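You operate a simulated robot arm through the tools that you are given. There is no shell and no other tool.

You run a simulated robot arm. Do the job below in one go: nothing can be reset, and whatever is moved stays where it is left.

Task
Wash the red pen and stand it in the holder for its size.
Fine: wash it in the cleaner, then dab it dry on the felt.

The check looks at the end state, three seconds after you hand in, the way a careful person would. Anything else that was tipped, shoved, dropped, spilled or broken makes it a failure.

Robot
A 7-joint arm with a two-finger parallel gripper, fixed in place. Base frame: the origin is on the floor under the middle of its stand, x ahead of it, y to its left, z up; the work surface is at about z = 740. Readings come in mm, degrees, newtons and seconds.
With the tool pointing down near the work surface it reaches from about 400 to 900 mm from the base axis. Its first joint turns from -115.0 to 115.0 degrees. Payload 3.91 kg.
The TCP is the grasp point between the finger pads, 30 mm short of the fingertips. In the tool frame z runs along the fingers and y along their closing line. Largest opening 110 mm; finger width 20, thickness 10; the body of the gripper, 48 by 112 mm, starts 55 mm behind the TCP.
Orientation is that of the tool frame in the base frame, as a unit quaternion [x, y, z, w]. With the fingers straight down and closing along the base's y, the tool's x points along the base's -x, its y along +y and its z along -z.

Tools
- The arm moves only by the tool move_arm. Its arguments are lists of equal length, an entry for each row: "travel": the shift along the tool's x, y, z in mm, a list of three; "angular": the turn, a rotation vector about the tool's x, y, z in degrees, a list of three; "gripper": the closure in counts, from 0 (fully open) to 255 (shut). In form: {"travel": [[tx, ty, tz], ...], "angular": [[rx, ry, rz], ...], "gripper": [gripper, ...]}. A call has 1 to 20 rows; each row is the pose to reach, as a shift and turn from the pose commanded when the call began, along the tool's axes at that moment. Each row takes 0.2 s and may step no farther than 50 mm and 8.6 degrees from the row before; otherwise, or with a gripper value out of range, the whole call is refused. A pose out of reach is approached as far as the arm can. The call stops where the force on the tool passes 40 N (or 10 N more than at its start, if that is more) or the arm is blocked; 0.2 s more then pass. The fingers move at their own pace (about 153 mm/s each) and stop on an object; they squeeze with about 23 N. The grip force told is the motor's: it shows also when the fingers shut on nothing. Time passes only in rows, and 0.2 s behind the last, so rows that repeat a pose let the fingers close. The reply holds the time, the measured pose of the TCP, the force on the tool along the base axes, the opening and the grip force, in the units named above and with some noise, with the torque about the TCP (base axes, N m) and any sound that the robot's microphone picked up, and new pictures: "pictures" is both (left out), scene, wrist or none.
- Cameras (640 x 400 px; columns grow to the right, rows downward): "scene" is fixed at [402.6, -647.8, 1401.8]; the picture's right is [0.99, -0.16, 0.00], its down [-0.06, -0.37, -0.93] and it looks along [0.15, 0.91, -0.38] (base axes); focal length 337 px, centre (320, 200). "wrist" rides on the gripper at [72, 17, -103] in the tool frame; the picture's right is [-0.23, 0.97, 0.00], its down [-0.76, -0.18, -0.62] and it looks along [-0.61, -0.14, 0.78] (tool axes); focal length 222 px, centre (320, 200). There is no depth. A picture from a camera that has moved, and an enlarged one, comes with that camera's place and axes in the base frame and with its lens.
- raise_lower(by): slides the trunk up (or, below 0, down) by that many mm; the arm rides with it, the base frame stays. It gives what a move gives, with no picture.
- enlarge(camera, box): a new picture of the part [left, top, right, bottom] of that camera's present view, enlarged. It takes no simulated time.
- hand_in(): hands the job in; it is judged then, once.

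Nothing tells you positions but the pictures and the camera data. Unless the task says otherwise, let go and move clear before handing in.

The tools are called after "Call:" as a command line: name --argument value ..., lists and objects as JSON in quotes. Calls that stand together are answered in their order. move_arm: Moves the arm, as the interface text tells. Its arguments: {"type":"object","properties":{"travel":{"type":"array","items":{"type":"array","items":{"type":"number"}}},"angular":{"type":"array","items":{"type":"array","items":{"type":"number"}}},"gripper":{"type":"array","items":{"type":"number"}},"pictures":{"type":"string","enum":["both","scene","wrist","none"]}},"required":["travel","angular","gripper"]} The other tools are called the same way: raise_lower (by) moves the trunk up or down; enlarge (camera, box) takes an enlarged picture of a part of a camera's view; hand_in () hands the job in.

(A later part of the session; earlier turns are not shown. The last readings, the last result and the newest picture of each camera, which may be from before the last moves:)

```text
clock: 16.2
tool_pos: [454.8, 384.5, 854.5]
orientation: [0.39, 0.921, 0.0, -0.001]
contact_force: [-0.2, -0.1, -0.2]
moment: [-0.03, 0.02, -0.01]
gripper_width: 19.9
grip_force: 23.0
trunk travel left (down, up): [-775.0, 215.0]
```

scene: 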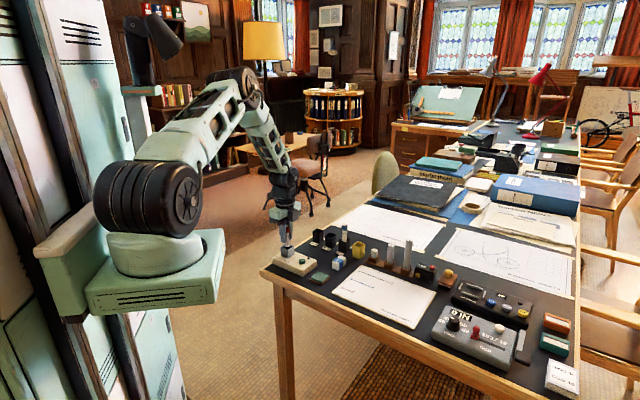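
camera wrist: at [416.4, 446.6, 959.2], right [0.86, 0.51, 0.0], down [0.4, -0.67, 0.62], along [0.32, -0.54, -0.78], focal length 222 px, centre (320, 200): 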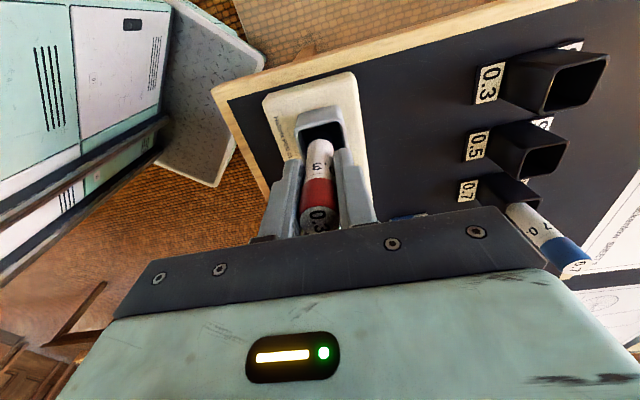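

Call:
move_arm --travel '[[0, 0, 0.6], [0, 0, 0.6]]' --angular '[[0, 0, 0], [0, 0, 0]]' --gripper '[255, 255]' --pictures "none"

```text
clock: 16.8
tool_pos: [455.4, 384.7, 855.6]
orientation: [0.391, 0.92, 0.001, 0.001]
contact_force: [-0.4, -1.4, 7.0]
moment: [-0.09, -0.01, 0.03]
gripper_width: 20.0
grip_force: 23.6
trunk travel left (down, up): [-775.0, 215.0]
```

Light contact at 7 N. I'll release gradually so the pen stays standing in the tank.

Call:
move_arm --travel '[[0, 0, 0], [0, 0, 0], [0, 0, 0], [0, 0, 0], [0, 0, 0], [0, 0, 0]]' --angular '[[0, 0, 0], [0, 0, 0], [0, 0, 0], [0, 0, 0], [0, 0, 0], [0, 0, 0]]' --gripper '[205, 200, 190, 170, 140, 116]' --pictures "both"

Call:
enlarge --camera "scene" --box '[265, 210, 325, 270]'

Call:
enlarge --camera "wrist" --box '[260, 50, 380, 230]'

```text
clock: 18.2
tool_pos: [457.0, 383.9, 854.1]
orientation: [0.39, 0.921, 0.0, 0.0]
contact_force: [-0.2, 0.7, -0.1]
moment: [0.03, 0.05, 0.02]
gripper_width: 59.8
grip_force: 0.1
trunk travel left (down, up): [-775.0, 215.0]
camera wrist: at [417.1, 447.5, 958.0], right [0.86, 0.51, 0.0], down [0.4, -0.67, 0.62], along [0.32, -0.53, -0.78], focal length 222 px, centre (320, 200)
```

scene: 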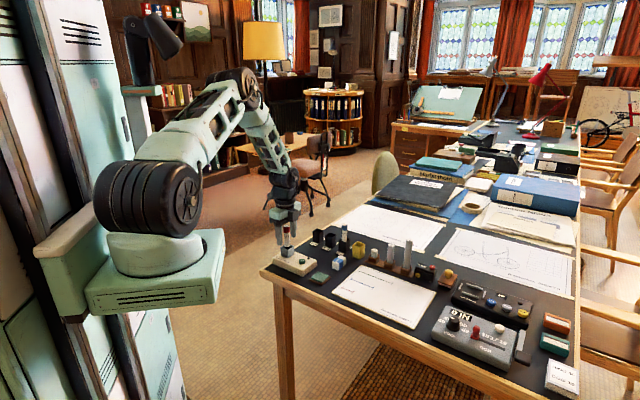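
wrist: 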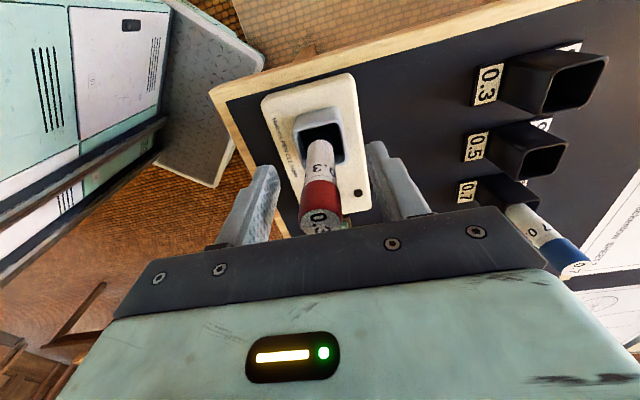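

```text
6.67 times, centred on (295, 240) of scene
camera zoom: at [402.6, -647.8, 1401.8], right [0.99, -0.16, 0.0], down [-0.06, -0.37, -0.93], along [0.15, 0.91, -0.38], focal length 2248 px, centre (487, -67)
```

zoom: 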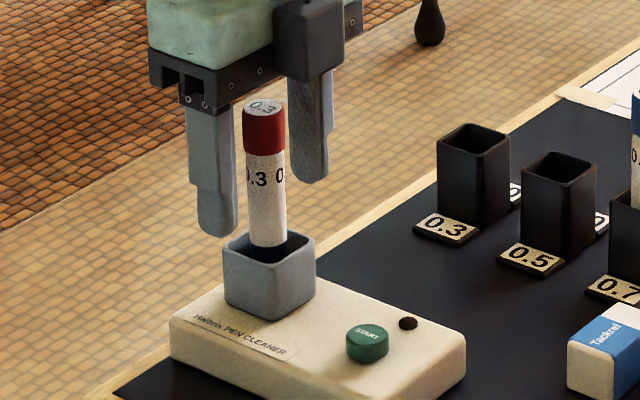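

```text
2.22 times, centred on (320, 140) of wrist
camera zoom: at [417.1, 447.5, 958.0], right [0.86, 0.51, 0.0], down [0.4, -0.67, 0.62], along [0.32, -0.53, -0.78], focal length 494 px, centre (320, 333)
```

zoom: 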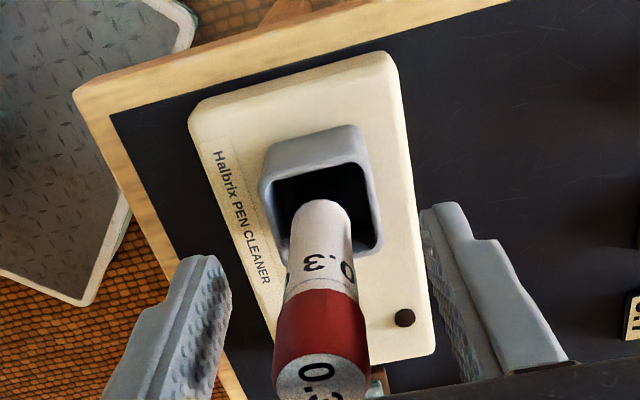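

The pen stands upright in the tank. I'll lift straight clear of it, shut the fingers, turn back to zero yaw so the camera stays away from the pen, and hover above START at about (501, 323).

Call:
move_arm --travel '[[0, 0, -15], [0, 0, -35], [0, 0, -60], [0, 0, -85], [0, 0, -95], [0, 0, -95]]' --angular '[[0, 0, 0], [0, 0, 0], [0, 0, 0], [0, 0, 0], [0, 0, 0], [0, 0, 0]]' --gripper '[116, 116, 116, 116, 116, 116]' --pictures "both"

Call:
enlarge --camera "wrist" --box '[240, 40, 420, 220]'

```text
clock: 19.6
tool_pos: [456.1, 381.7, 950.5]
orientation: [0.39, 0.921, 0.0, 0.0]
contact_force: [0.1, 0.2, 0.4]
moment: [0.03, -0.01, 0.0]
gripper_width: 60.0
grip_force: 0.1
trunk travel left (down, up): [-775.0, 215.0]
camera wrist: at [417.3, 445.7, 1053.8], right [0.86, 0.51, 0.0], down [0.4, -0.67, 0.62], along [0.32, -0.53, -0.78], focal length 222 px, centre (320, 200)
```

scene: 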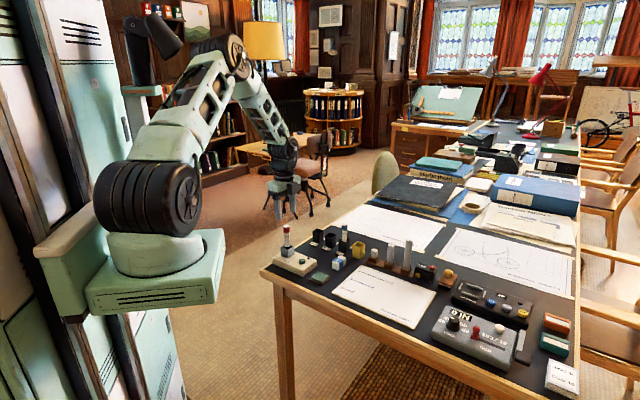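
wrist: 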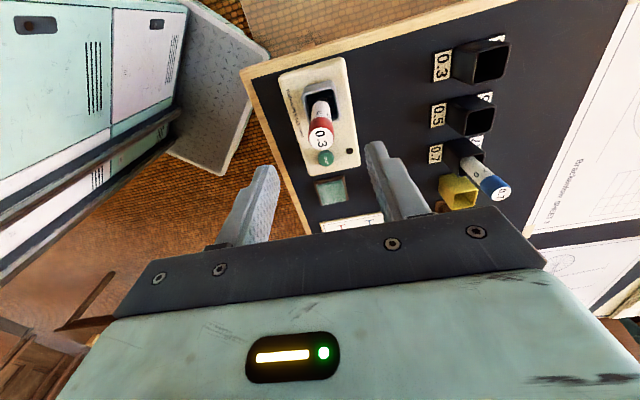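

```text
2.22 times, centred on (330, 130) of wrist
camera zoom: at [417.3, 445.7, 1053.8], right [0.86, 0.51, 0.0], down [0.4, -0.67, 0.62], along [0.32, -0.53, -0.78], focal length 494 px, centre (298, 356)
```

zoom: 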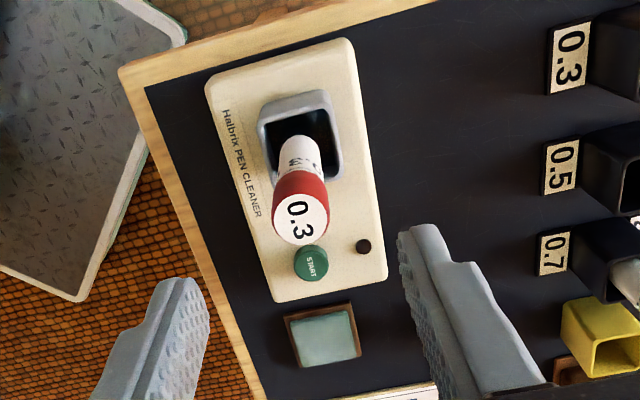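

The pen stands securely in the tank. Next I'll move above the START button with the fingers shut.

Call:
move_arm --travel '[[-12.4, -1.6, 0], [-24.8, -3.2, 0], [-37.2, -4.8, 0], [-49.6, -6.4, 0], [-62, -8, 0], [-74.3, -9.7, 0], [-74.3, -9.7, 10], [-74.3, -9.7, 30], [-74.3, -9.7, 30]]' --angular '[[0, 0, -7.7], [0, 0, -15.4], [0, 0, -23.1], [0, 0, -30.8], [0, 0, -38.4], [0, 0, -46], [0, 0, -46], [0, 0, -46], [0, 0, -46]]' --gripper '[255, 255, 255, 255, 255, 255, 255, 255, 255]' --pictures "both"

Call:
enlarge --camera "wrist" --box '[240, 40, 420, 220]'

Call:
enlarge --camera "scene" --box '[265, 190, 345, 270]'

```text
clock: 21.6
tool_pos: [501.3, 325.5, 919.8]
orientation: [0.0, 1.0, 0.0, 0.0]
contact_force: [0.0, 0.3, 0.2]
moment: [0.02, -0.01, 0.0]
gripper_width: 0.0
grip_force: 23.7
trunk travel left (down, up): [-775.0, 215.0]
camera wrist: at [427.8, 340.7, 1023.5], right [0.23, 0.97, 0.0], down [0.76, -0.18, 0.62], along [0.61, -0.14, -0.78], focal length 222 px, centre (320, 200)
```

scene: 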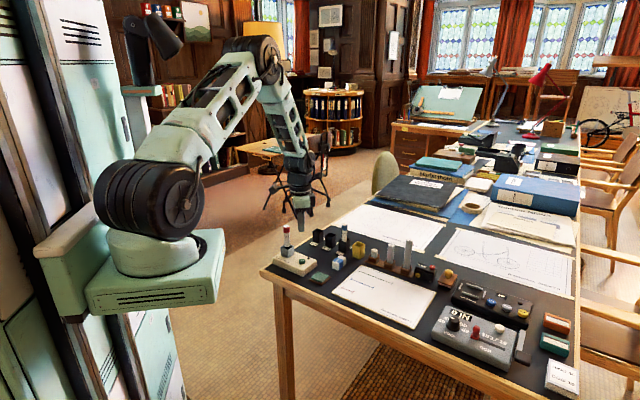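
wrist: 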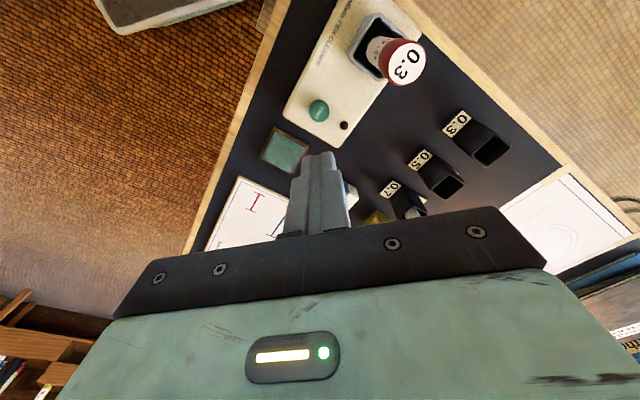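

```text
2.22 times, centred on (330, 130) of wrist
camera zoom: at [427.8, 340.7, 1023.5], right [0.23, 0.97, 0.0], down [0.76, -0.18, 0.62], along [0.61, -0.14, -0.78], focal length 494 px, centre (298, 356)
```

zoom: 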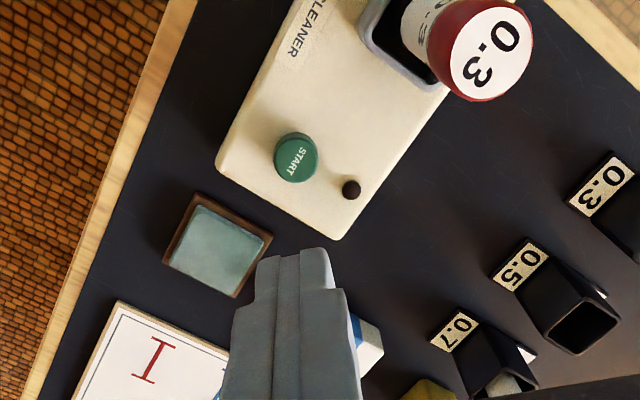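

```text
5.00 times, centred on (305, 230) of scene
camera zoom: at [402.6, -647.8, 1401.8], right [0.99, -0.16, 0.0], down [-0.06, -0.37, -0.93], along [0.15, 0.91, -0.38], focal length 1686 px, centre (395, 50)
```

zoom: 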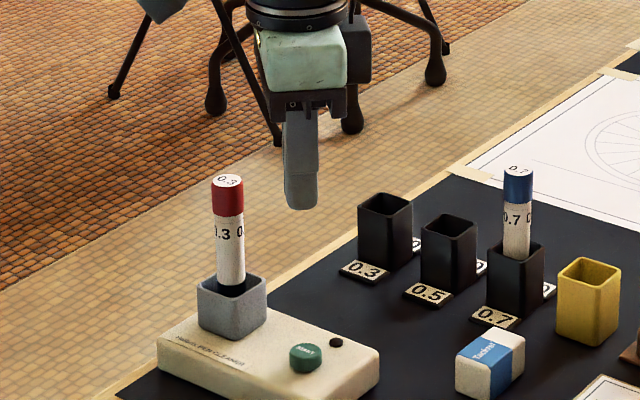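

I'm well aligned above START, about 1 mm off. I'll come down to just above the button and check the clearance to the pen.

Call:
move_arm --travel '[[0, -1, 25], [0, -1, 50], [0, -1, 75], [0, -1, 92], [0, -1, 100], [0, -1, 100]]' --angular '[[0, 0, 0], [0, 0, 0], [0, 0, 0], [0, 0, 0], [0, 0, 0], [0, 0, 0]]' --gripper '[255, 255, 255, 255, 255, 255]' --pictures "both"

Call:
enlarge --camera "wrist" --box '[240, 40, 420, 220]'

Call:
enlarge --camera "scene" --box '[265, 190, 345, 270]'

```text
clock: 23.0
tool_pos: [501.0, 323.6, 820.0]
orientation: [0.0, 1.0, 0.001, 0.0]
contact_force: [0.0, 0.2, -1.0]
moment: [0.01, 0.0, -0.01]
gripper_width: 0.3
grip_force: 23.2
trunk travel left (down, up): [-775.0, 215.0]
camera wrist: at [428.3, 339.1, 923.1], right [0.23, 0.97, 0.0], down [0.76, -0.18, 0.62], along [0.61, -0.14, -0.78], focal length 222 px, centre (320, 200)
```

scene: 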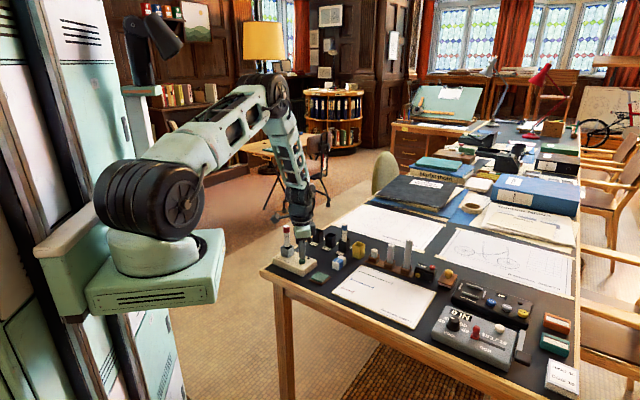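
wrist: 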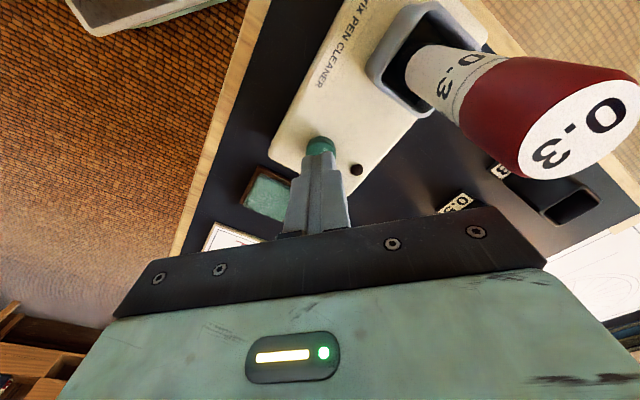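

```text
2.22 times, centred on (330, 130) of wrist
camera zoom: at [428.3, 339.1, 923.1], right [0.23, 0.97, 0.0], down [0.76, -0.18, 0.62], along [0.61, -0.14, -0.78], focal length 494 px, centre (298, 356)
```

zoom: 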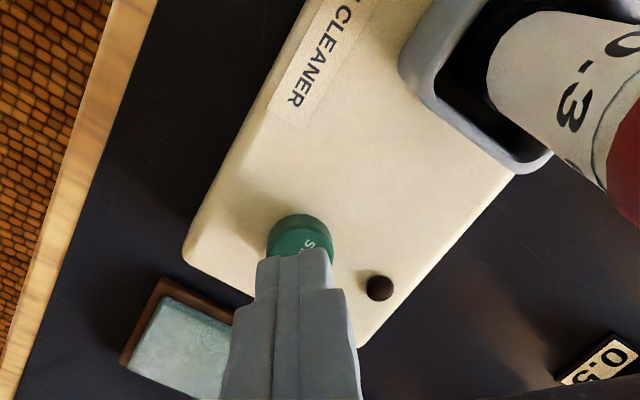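

```text
5.00 times, centred on (305, 230) of scene
camera zoom: at [402.6, -647.8, 1401.8], right [0.99, -0.16, 0.0], down [-0.06, -0.37, -0.93], along [0.15, 0.91, -0.38], focal length 1686 px, centre (395, 50)
```

zoom: 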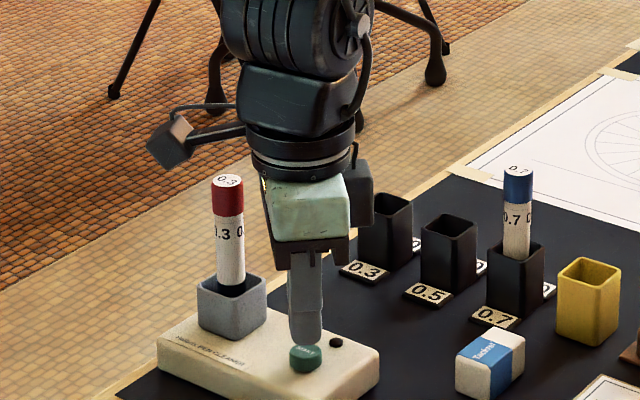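

The fingertips are right over START and clear of the pen. I'll press down in small steps.

Call:
move_arm --travel '[[1.5, 0, 2], [1.5, 0, 5], [1.5, 0, 8], [1.5, 0, 8]]' --angular '[[0, 0, 0], [0, 0, 0], [0, 0, 0], [0, 0, 0]]' --gripper '[255, 255, 255, 255]' --pictures "none"

```text
clock: 24.0
tool_pos: [498.3, 322.6, 811.4]
orientation: [-0.001, 1.0, 0.001, 0.0]
contact_force: [1.0, 0.3, 0.4]
moment: [-0.02, 0.02, -0.04]
gripper_width: 0.0
grip_force: 23.0
trunk travel left (down, up): [-775.0, 215.0]
```

Call:
move_arm --travel '[[0, 0, 1.5], [0, 0, 3], [0, 0, 3]]' --angular '[[0, 0, 0], [0, 0, 0], [0, 0, 0]]' --gripper '[255, 255, 255]' --pictures "none"

```text
clock: 24.8
tool_pos: [497.8, 323.3, 809.1]
orientation: [0.0, 1.0, 0.0, -0.001]
contact_force: [-1.0, -0.7, 0.9]
moment: [-0.01, 0.0, 0.01]
gripper_width: 0.1
grip_force: 23.8
trunk travel left (down, up): [-775.0, 215.0]
```

Call:
move_arm --travel '[[0, 0, 1.5], [0, 0, 3], [0, 0, 3]]' --angular '[[0, 0, 0], [0, 0, 0], [0, 0, 0]]' --gripper '[255, 255, 255]' --pictures "both"

Call:
enlarge --camera "scene" --box '[275, 220, 335, 280]'

Call:
enlarge --camera "wrist" --box '[270, 90, 400, 220]'

```text
clock: 25.6
tool_pos: [498.9, 323.7, 806.7]
orientation: [0.0, 1.0, 0.0, 0.0]
contact_force: [0.2, -1.7, 3.7]
moment: [-0.06, 0.01, -0.03]
gripper_width: 0.2
grip_force: 23.1
trunk travel left (down, up): [-775.0, 215.0]
heard: click
camera wrist: at [426.2, 339.4, 908.8], right [0.23, 0.97, 0.0], down [0.76, -0.18, 0.62], along [0.61, -0.14, -0.78], focal length 222 px, centre (320, 200)
```

scene: 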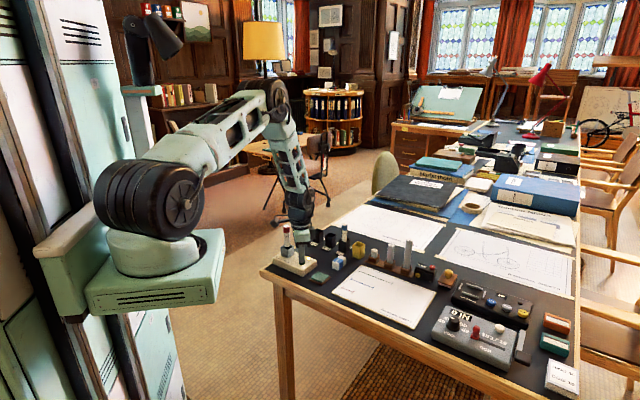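
wrist: 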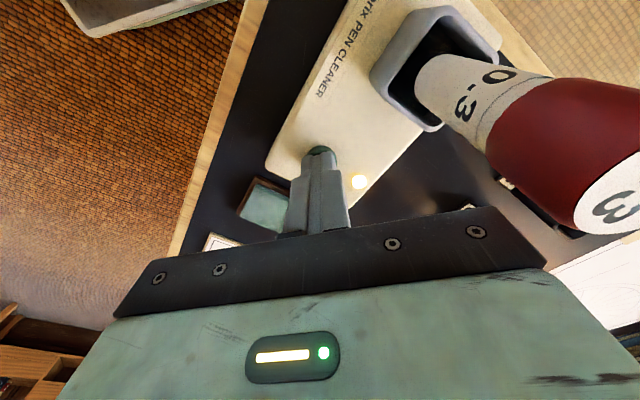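

```text
6.67 times, centred on (305, 250) of scene
camera zoom: at [402.6, -647.8, 1401.8], right [0.99, -0.16, 0.0], down [-0.06, -0.37, -0.93], along [0.15, 0.91, -0.38], focal length 2248 px, centre (420, -133)
```

zoom: 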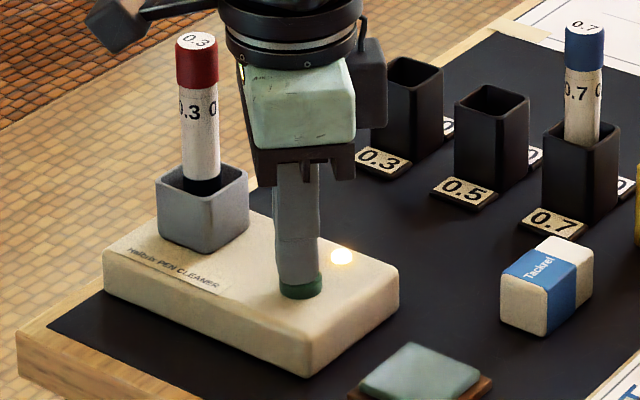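

```text
3.08 times, centred on (335, 155) of wrist
camera zoom: at [426.2, 339.4, 908.8], right [0.23, 0.97, 0.0], down [0.76, -0.18, 0.62], along [0.61, -0.14, -0.78], focal length 684 px, centre (274, 338)
```

zoom: 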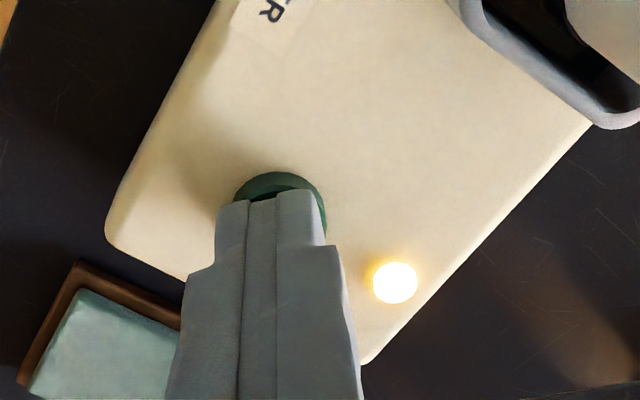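

There was a click and the lamp is lit, so the cleaner is running. I'll lift clear and wait for it to finish.

Call:
move_arm --travel '[[0, 0, -10], [0, 0, -35], [0, 0, -60], [0, 0, -85], [0, 0, -110], [0, 0, -130], [0, 0, -143], [0, 0, -143]]' --angular '[[0, 0, 0], [0, 0, 0], [0, 0, 0], [0, 0, 0], [0, 0, 0], [0, 0, 0], [0, 0, 0], [0, 0, 0]]' --gripper '[255, 255, 255, 255, 255, 255, 255, 255]' --pictures "both"

Call:
enlarge --camera "wrist" --box '[240, 0, 460, 180]'

```text
clock: 27.4
tool_pos: [498.6, 324.4, 949.5]
orientation: [0.0, 1.0, -0.001, 0.0]
contact_force: [0.6, 0.5, -0.2]
moment: [0.02, 0.0, -0.02]
gripper_width: 0.1
grip_force: 23.2
trunk travel left (down, up): [-775.0, 215.0]
camera wrist: at [426.1, 339.5, 1052.7], right [0.23, 0.97, 0.0], down [0.76, -0.18, 0.62], along [0.61, -0.14, -0.78], focal length 222 px, centre (320, 200)
```

scene: 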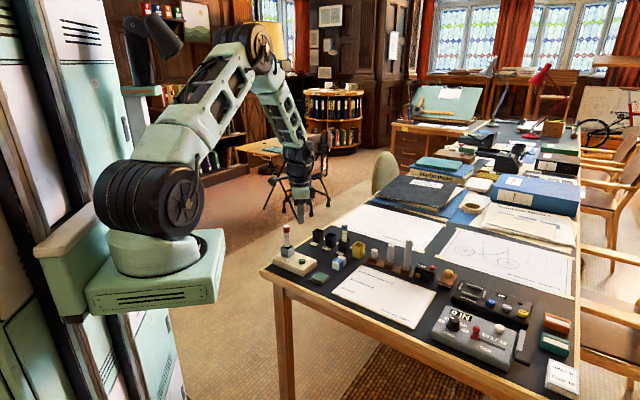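
wrist: 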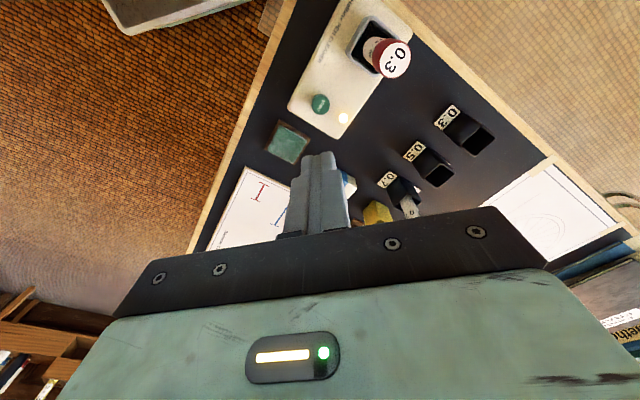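

```text
2.22 times, centred on (350, 90) of wrist
camera zoom: at [426.1, 339.5, 1052.7], right [0.23, 0.97, 0.0], down [0.76, -0.18, 0.62], along [0.61, -0.14, -0.78], focal length 494 px, centre (253, 444)
```

zoom: 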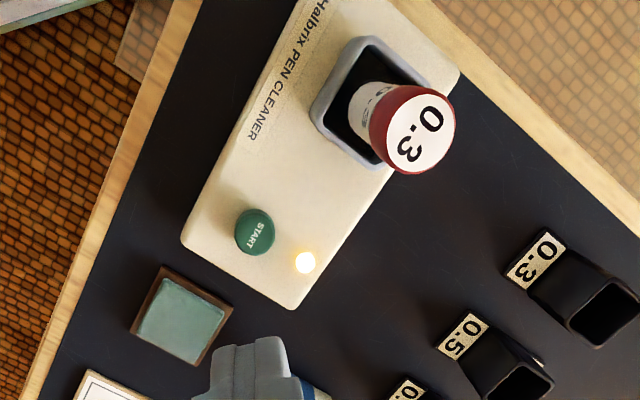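

The lamp is still on. While it runs I'll go back above the pen, fingers open and turned as before, staying above the cap, and wait.

Call:
move_arm --travel '[[7, 9.6, -5], [14, 19.2, -5], [21, 28.8, -5], [28, 38.4, -5], [35, 48, -5], [42.3, 57.6, -5], [42.3, 57.6, -5], [42.3, 57.6, -5], [42.3, 57.6, -5]]' --angular '[[0, 0, 7.7], [0, 0, 15.4], [0, 0, 23.1], [0, 0, 30.8], [0, 0, 38.4], [0, 0, 46], [0, 0, 46], [0, 0, 46], [0, 0, 46]]' --gripper '[93, 93, 93, 93, 93, 93, 93, 93, 93]' --pictures "both"

Call:
enlarge --camera "wrist" --box '[260, 40, 400, 220]'

Call:
enlarge --camera "scene" --box '[265, 200, 345, 280]'

```text
clock: 29.4
tool_pos: [455.4, 382.2, 953.8]
orientation: [0.391, 0.92, 0.0, 0.0]
contact_force: [0.6, -0.4, -0.5]
moment: [0.0, 0.03, 0.0]
gripper_width: 69.9
grip_force: 0.0
trunk travel left (down, up): [-775.0, 215.0]
camera wrist: at [417.1, 444.4, 1056.8], right [0.86, 0.51, 0.0], down [0.4, -0.67, 0.62], along [0.32, -0.53, -0.78], focal length 222 px, centre (320, 200)
```

scene: 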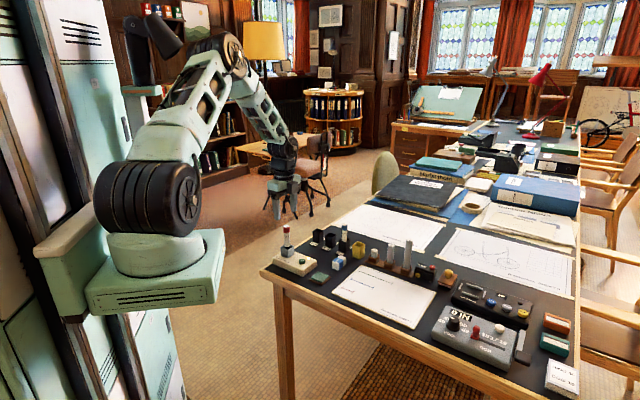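
wrist: 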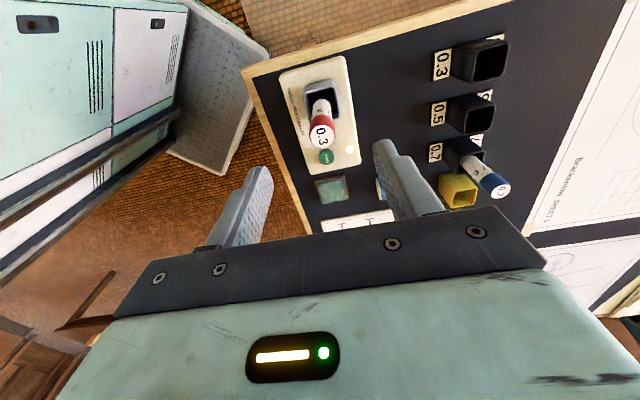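

```text
2.22 times, centred on (330, 130) of wrist
camera zoom: at [417.1, 444.4, 1056.8], right [0.86, 0.51, 0.0], down [0.4, -0.67, 0.62], along [0.32, -0.53, -0.78], focal length 494 px, centre (298, 356)
```

zoom: 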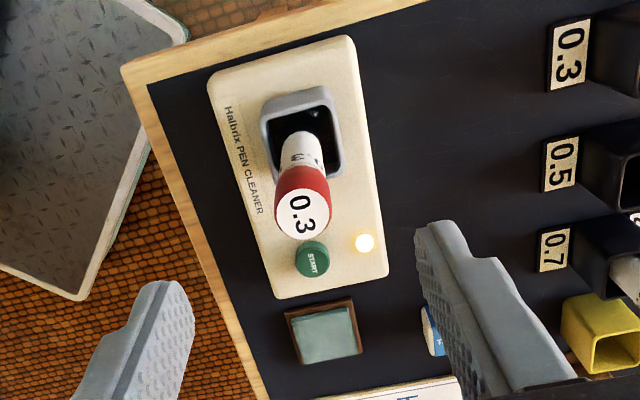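

```text
5.00 times, centred on (305, 240) of scene
camera zoom: at [402.6, -647.8, 1401.8], right [0.99, -0.16, 0.0], down [-0.06, -0.37, -0.93], along [0.15, 0.91, -0.38], focal length 1686 px, centre (395, 0)
```

zoom: 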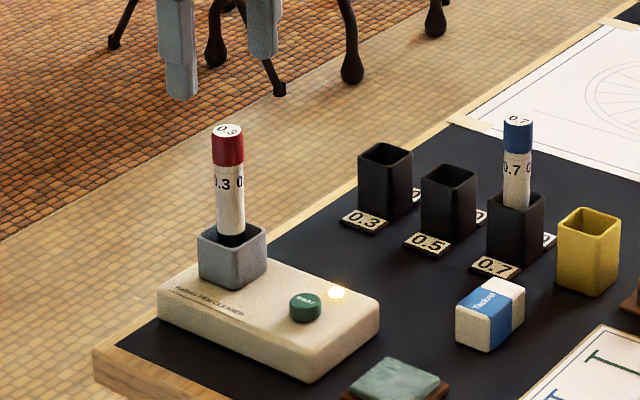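

Lamp still lit, so the cycle is still running. I'll hold here and wait.

Call:
move_arm --travel '[[0, 0, 0], [0, 0, 0], [0, 0, 0], [0, 0, 0], [0, 0, 0], [0, 0, 0], [0, 0, 0], [0, 0, 0], [0, 0, 0], [0, 0, 0]]' --angular '[[0, 0, 0], [0, 0, 0], [0, 0, 0], [0, 0, 0], [0, 0, 0], [0, 0, 0], [0, 0, 0], [0, 0, 0], [0, 0, 0], [0, 0, 0]]' --gripper '[93, 93, 93, 93, 93, 93, 93, 93, 93, 93]' --pictures "wrist"

```text
clock: 31.6
tool_pos: [454.8, 381.7, 954.4]
orientation: [0.391, 0.921, 0.0, -0.001]
contact_force: [0.1, -0.2, 0.1]
moment: [0.02, -0.01, -0.01]
gripper_width: 70.0
grip_force: 0.1
trunk travel left (down, up): [-775.0, 215.0]
camera wrist: at [417.1, 444.4, 1056.8], right [0.86, 0.51, 0.0], down [0.4, -0.67, 0.62], along [0.32, -0.53, -0.78], focal length 222 px, centre (320, 200)
```

wrist: 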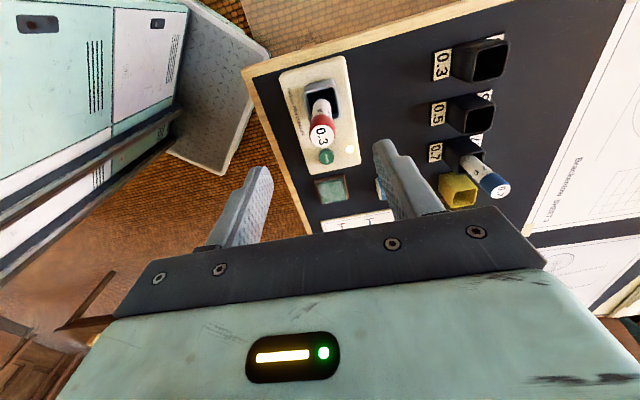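

The lamp is still on, so I keep waiting.

Call:
move_arm --travel '[[0, 0, 0], [0, 0, 0], [0, 0, 0], [0, 0, 0], [0, 0, 0], [0, 0, 0], [0, 0, 0], [0, 0, 0], [0, 0, 0], [0, 0, 0], [0, 0, 0], [0, 0, 0], [0, 0, 0], [0, 0, 0], [0, 0, 0]]' --angular '[[0, 0, 0], [0, 0, 0], [0, 0, 0], [0, 0, 0], [0, 0, 0], [0, 0, 0], [0, 0, 0], [0, 0, 0], [0, 0, 0], [0, 0, 0], [0, 0, 0], [0, 0, 0], [0, 0, 0], [0, 0, 0], [0, 0, 0]]' --gripper '[93, 93, 93, 93, 93, 93, 93, 93, 93, 93, 93, 93, 93, 93, 93]' --pictures "wrist"

```text
clock: 34.8
tool_pos: [455.4, 380.6, 953.5]
orientation: [0.389, 0.921, 0.0, 0.0]
contact_force: [0.7, -0.1, 0.0]
moment: [-0.01, -0.02, 0.01]
gripper_width: 70.0
grip_force: 0.1
trunk travel left (down, up): [-775.0, 215.0]
camera wrist: at [417.1, 444.4, 1056.8], right [0.86, 0.51, 0.0], down [0.4, -0.67, 0.62], along [0.32, -0.53, -0.78], focal length 222 px, centre (320, 200)
```

wrist: 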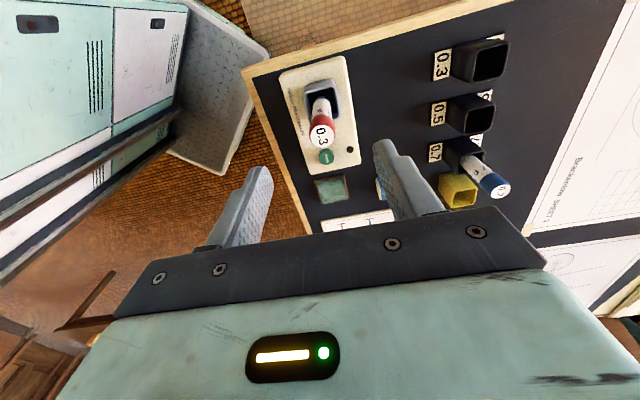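

The lamp is out, so the wash cycle is done. I'll go down over the pen with the fingers open.

Call:
move_arm --travel '[[0.8, 1.2, 20], [0.8, 1.2, 45], [0.8, 1.2, 70], [0.8, 1.2, 88], [0.8, 1.2, 98], [0.8, 1.2, 98]]' --angular '[[0, 0, 0], [0, 0, 0], [0, 0, 0], [0, 0, 0], [0, 0, 0], [0, 0, 0]]' --gripper '[93, 93, 93, 93, 93, 93]' --pictures "both"

Call:
enlarge --camera "wrist" --box '[260, 50, 380, 230]'

Call:
enlarge --camera "scene" --box '[265, 210, 325, 270]'

```text
clock: 36.2
tool_pos: [456.3, 383.2, 855.7]
orientation: [0.39, 0.921, 0.0, 0.0]
contact_force: [-0.1, 1.1, 0.4]
moment: [-0.01, 0.0, 0.01]
gripper_width: 69.9
grip_force: 0.0
trunk travel left (down, up): [-775.0, 215.0]
camera wrist: at [417.9, 445.6, 959.0], right [0.86, 0.51, 0.0], down [0.4, -0.67, 0.62], along [0.32, -0.53, -0.78], focal length 222 px, centre (320, 200)
```

scene: 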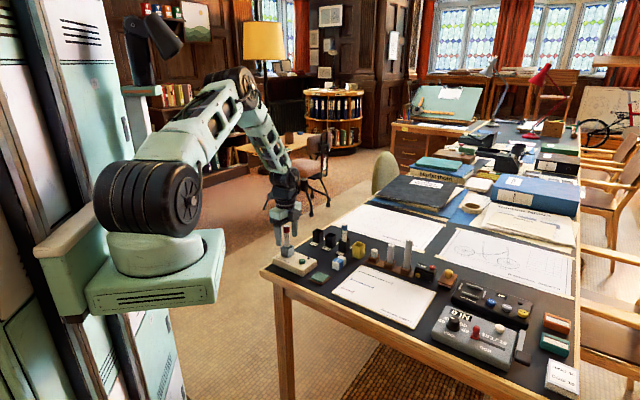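
wrist: 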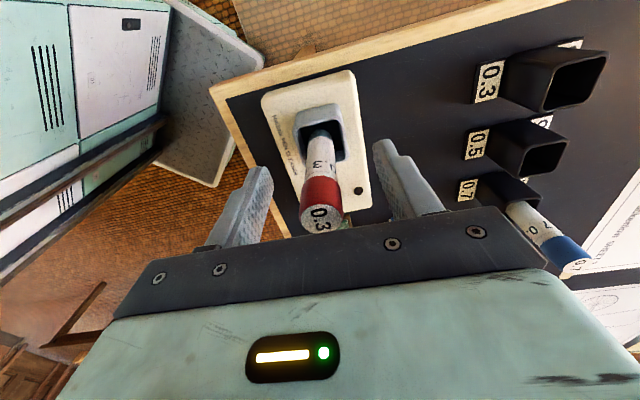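

```text
2.22 times, centred on (320, 140) of wrist
camera zoom: at [417.9, 445.6, 959.0], right [0.86, 0.51, 0.0], down [0.4, -0.67, 0.62], along [0.32, -0.53, -0.78], focal length 494 px, centre (320, 333)
```

zoom: 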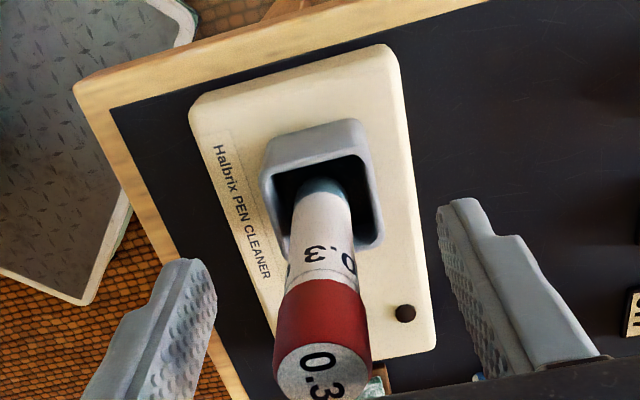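

```text
6.67 times, centred on (295, 240) of scene
camera zoom: at [402.6, -647.8, 1401.8], right [0.99, -0.16, 0.0], down [-0.06, -0.37, -0.93], along [0.15, 0.91, -0.38], focal length 2248 px, centre (487, -67)
```

zoom: 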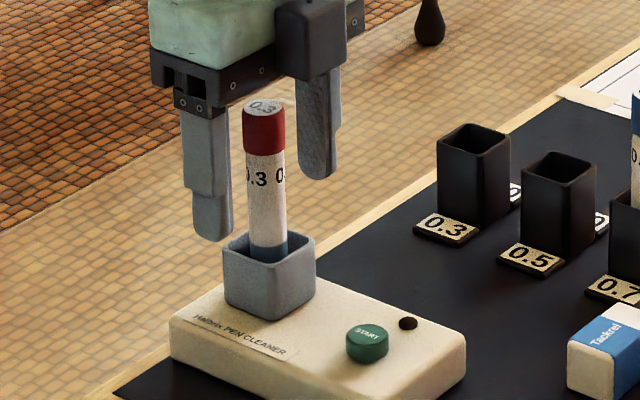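

The nib changed from black to a wet bluish grey, so it's washed. I'll close on the pen.

Call:
move_arm --travel '[[0, 0, 0], [0, 0, 0], [0, 0, 0], [0, 0, 0]]' --angular '[[0, 0, 0], [0, 0, 0], [0, 0, 0], [0, 0, 0]]' --gripper '[160, 255, 255, 255]' --pictures "both"

Call:
enlarge --camera "wrist" --box '[260, 50, 380, 230]'

Call:
enlarge --camera "scene" --box '[265, 210, 325, 270]'

```text
clock: 37.2
tool_pos: [456.2, 382.1, 856.0]
orientation: [0.39, 0.921, 0.0, -0.001]
contact_force: [-0.4, 1.0, -0.2]
moment: [-0.02, 0.01, 0.01]
gripper_width: 19.9
grip_force: 23.2
trunk travel left (down, up): [-775.0, 215.0]
camera wrist: at [417.9, 445.6, 959.2], right [0.86, 0.51, 0.0], down [0.4, -0.67, 0.62], along [0.32, -0.53, -0.78], focal length 222 px, centre (320, 200)
```

scene: 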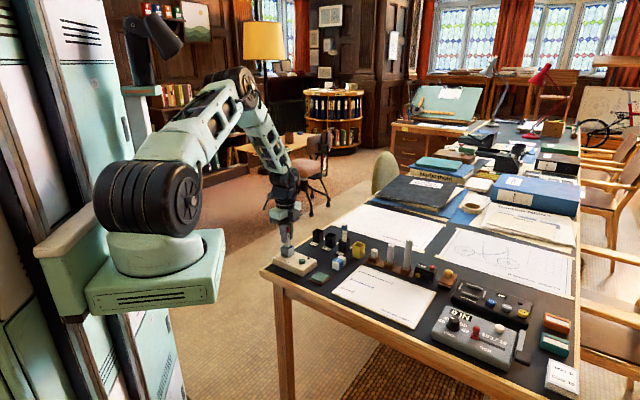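
wrist: 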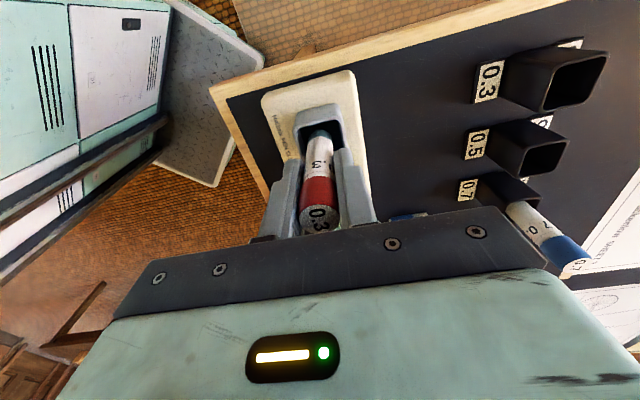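

```text
2.22 times, centred on (320, 140) of wrist
camera zoom: at [417.9, 445.6, 959.2], right [0.86, 0.51, 0.0], down [0.4, -0.67, 0.62], along [0.32, -0.53, -0.78], focal length 494 px, centre (320, 333)
```

zoom: 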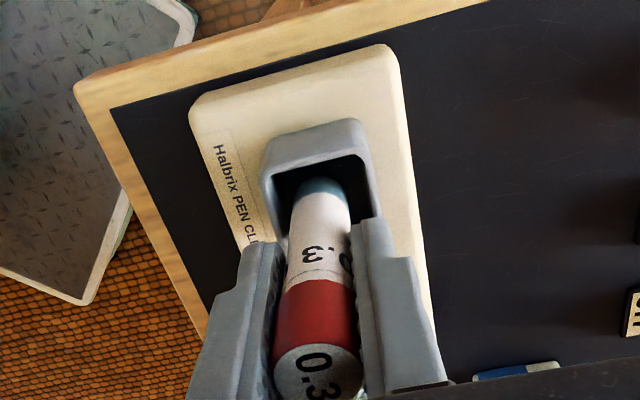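

```text
6.67 times, centred on (295, 240) of scene
camera zoom: at [402.6, -647.8, 1401.8], right [0.99, -0.16, 0.0], down [-0.06, -0.37, -0.93], along [0.15, 0.91, -0.38], focal length 2248 px, centre (487, -67)
```

zoom: 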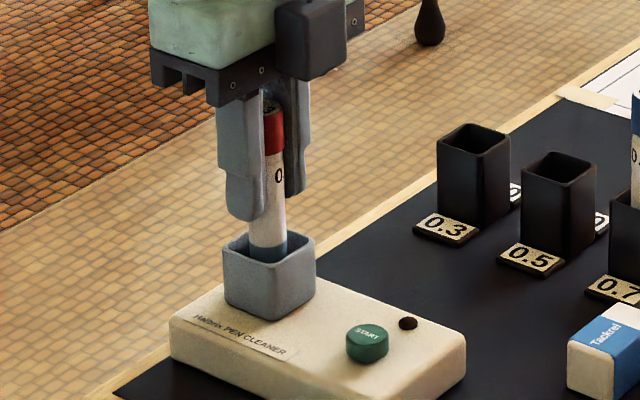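

The grip is good. I'll lift straight up out of the tank and pause briefly over it to let it drain.

Call:
move_arm --travel '[[0, 0, -8], [0, 0, -18], [0, 0, -28], [0, 0, -40], [0, 0, -40], [0, 0, -40], [0, 0, -60], [0, 0, -80], [0, 0, -100], [0, 0, -100]]' --angular '[[0, 0, 0], [0, 0, 0], [0, 0, 0], [0, 0, 0], [0, 0, 0], [0, 0, 0], [0, 0, 0], [0, 0, 0], [0, 0, 0], [0, 0, 0]]' --gripper '[255, 255, 255, 255, 255, 255, 255, 255, 255, 255]' --pictures "both"

Call:
enlarge --camera "wrist" --box '[260, 50, 380, 230]'

Call:
enlarge --camera "scene" --box '[265, 190, 345, 280]'

```text
clock: 39.4
tool_pos: [460.1, 381.2, 955.9]
orientation: [0.39, 0.921, 0.0, 0.0]
contact_force: [-0.5, -0.1, 0.1]
moment: [0.0, -0.02, -0.03]
gripper_width: 20.1
grip_force: 23.2
trunk travel left (down, up): [-775.0, 215.0]
camera wrist: at [419.4, 443.9, 1059.1], right [0.86, 0.51, 0.0], down [0.4, -0.67, 0.62], along [0.32, -0.54, -0.78], focal length 222 px, centre (320, 200)
```

scene: 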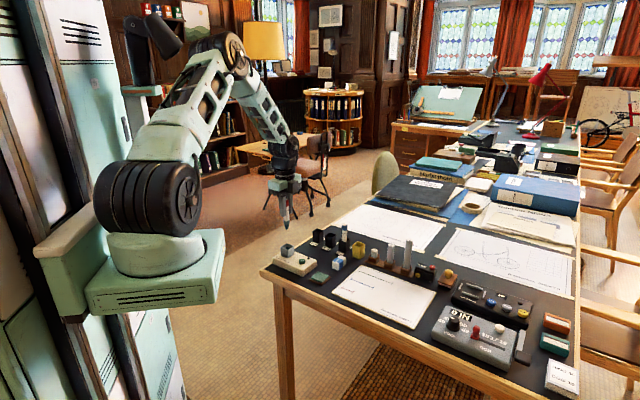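
wrist: 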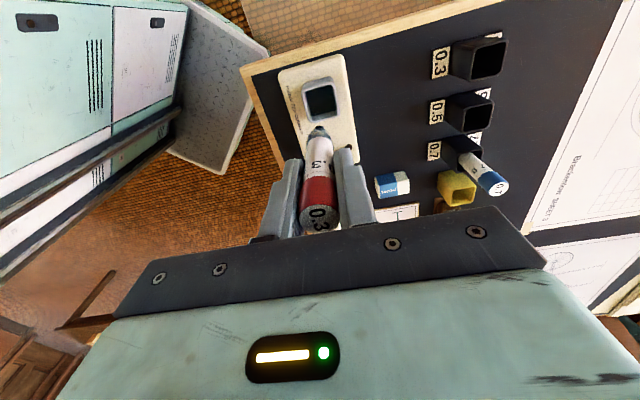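

```text
2.22 times, centred on (320, 140) of wrist
camera zoom: at [419.4, 443.9, 1059.1], right [0.86, 0.51, 0.0], down [0.4, -0.67, 0.62], along [0.32, -0.54, -0.78], focal length 494 px, centre (320, 333)
```

zoom: 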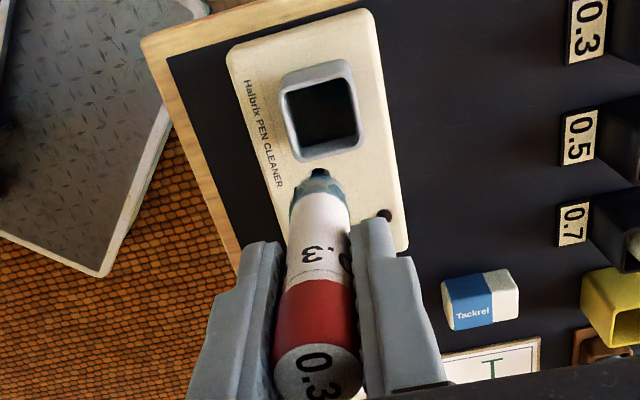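

```text
4.44 times, centred on (305, 235) of scene
camera zoom: at [402.6, -647.8, 1401.8], right [0.99, -0.16, 0.0], down [-0.06, -0.37, -0.93], along [0.15, 0.91, -0.38], focal length 1499 px, centre (387, 44)
```

zoom: 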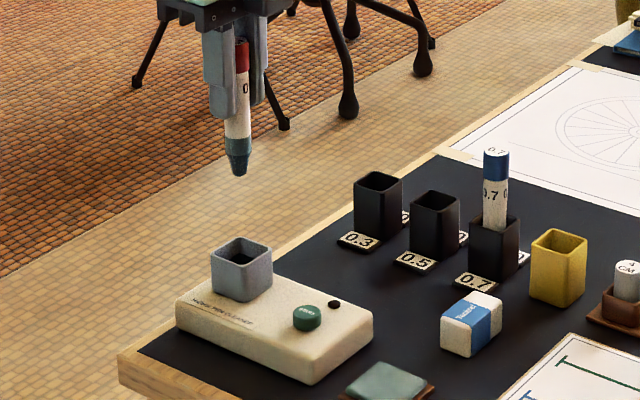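

Call:
enlarge --camera "wrist" --box '[295, 110, 345, 160]'

Call:
enlarge --camera "scene" --box '[275, 195, 305, 235]'

```text
8.00 times, centred on (320, 135) of wrist
camera zoom: at [419.4, 443.9, 1059.1], right [0.86, 0.51, 0.0], down [0.4, -0.67, 0.62], along [0.32, -0.54, -0.78], focal length 1777 px, centre (320, 720)
```

zoom: 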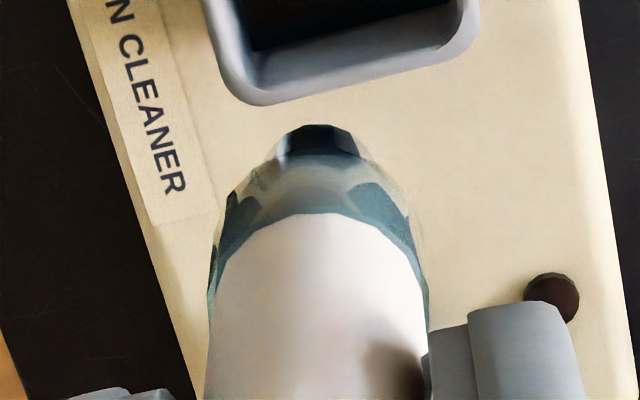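

```text
10.00 times, centred on (290, 215) of scene
camera zoom: at [402.6, -647.8, 1401.8], right [0.99, -0.16, 0.0], down [-0.06, -0.37, -0.93], along [0.15, 0.91, -0.38], focal length 3373 px, centre (620, 50)
```

zoom: 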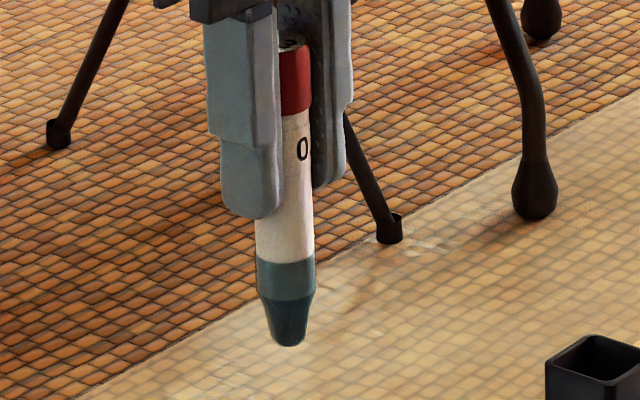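

The nib is washed but wet. Next I'll carry it over the felt at about (551, 262), staying high, then check alignment.

Call:
move_arm --travel '[[-30, -3, 0], [-60, -6, 0], [-90, -8.5, 0], [-120, -11.5, 0], [-150.6, -14.3, 0], [-150.6, -14.3, 20], [-150.6, -14.3, 45], [-150.6, -14.3, 70], [-150.6, -14.3, 70]]' --angular '[[0, 0, 0], [0, 0, 0], [0, 0, 0], [0, 0, 0], [0, 0, 0], [0, 0, 0], [0, 0, 0], [0, 0, 0], [0, 0, 0]]' --gripper '[255, 255, 255, 255, 255, 255, 255, 255, 255]' --pictures "both"

Call:
enlarge --camera "wrist" --box '[250, 50, 390, 230]'

Call:
enlarge --camera "scene" --box '[285, 210, 365, 300]'

```text
clock: 41.4
tool_pos: [549.9, 261.5, 883.9]
orientation: [0.391, 0.921, 0.0, 0.0]
contact_force: [0.6, -0.1, 0.1]
moment: [0.02, -0.02, 0.0]
gripper_width: 20.0
grip_force: 22.4
trunk travel left (down, up): [-775.0, 215.0]
camera wrist: at [511.8, 325.3, 987.4], right [0.86, 0.51, 0.0], down [0.4, -0.67, 0.62], along [0.32, -0.53, -0.78], focal length 222 px, centre (320, 200)
```

scene: 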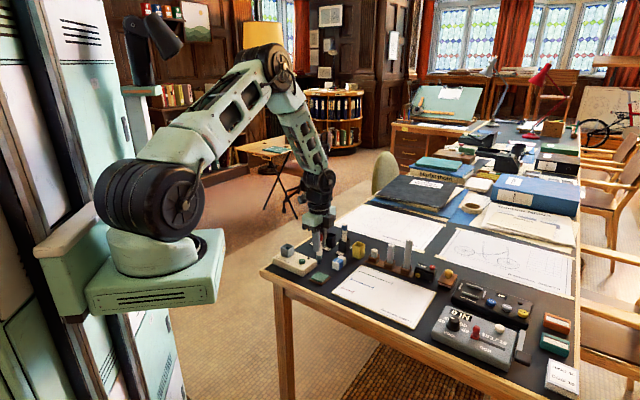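
wrist: 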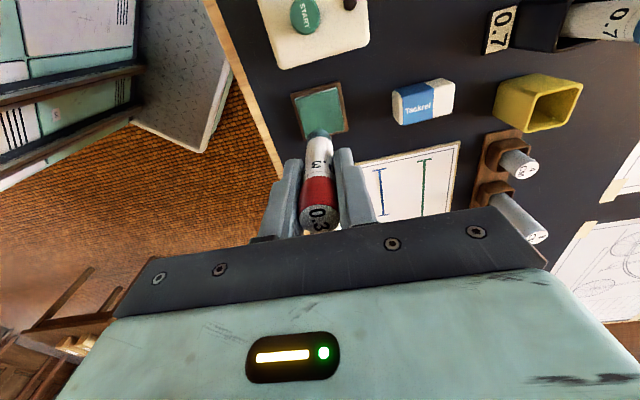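

```text
2.22 times, centred on (320, 140) of wrist
camera zoom: at [511.8, 325.3, 987.4], right [0.86, 0.51, 0.0], down [0.4, -0.67, 0.62], along [0.32, -0.53, -0.78], focal length 494 px, centre (320, 333)
```

zoom: 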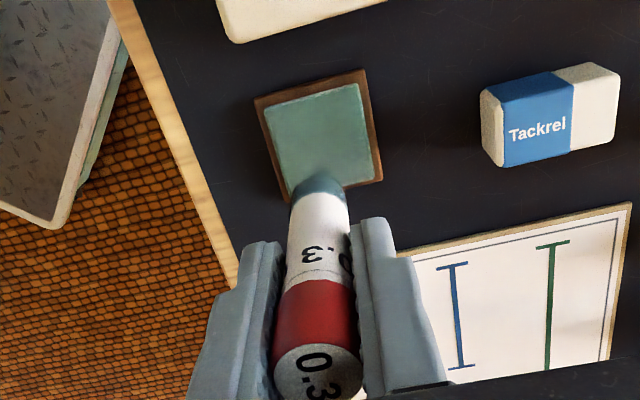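

```text
4.44 times, centred on (325, 255) of scene
camera zoom: at [402.6, -647.8, 1401.8], right [0.99, -0.16, 0.0], down [-0.06, -0.37, -0.93], along [0.15, 0.91, -0.38], focal length 1499 px, centre (298, -44)
```

zoom: 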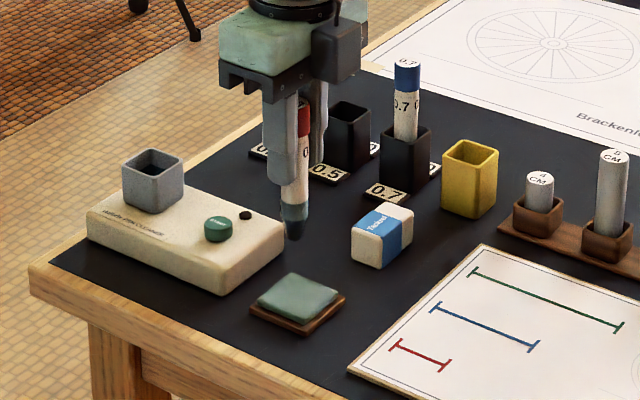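

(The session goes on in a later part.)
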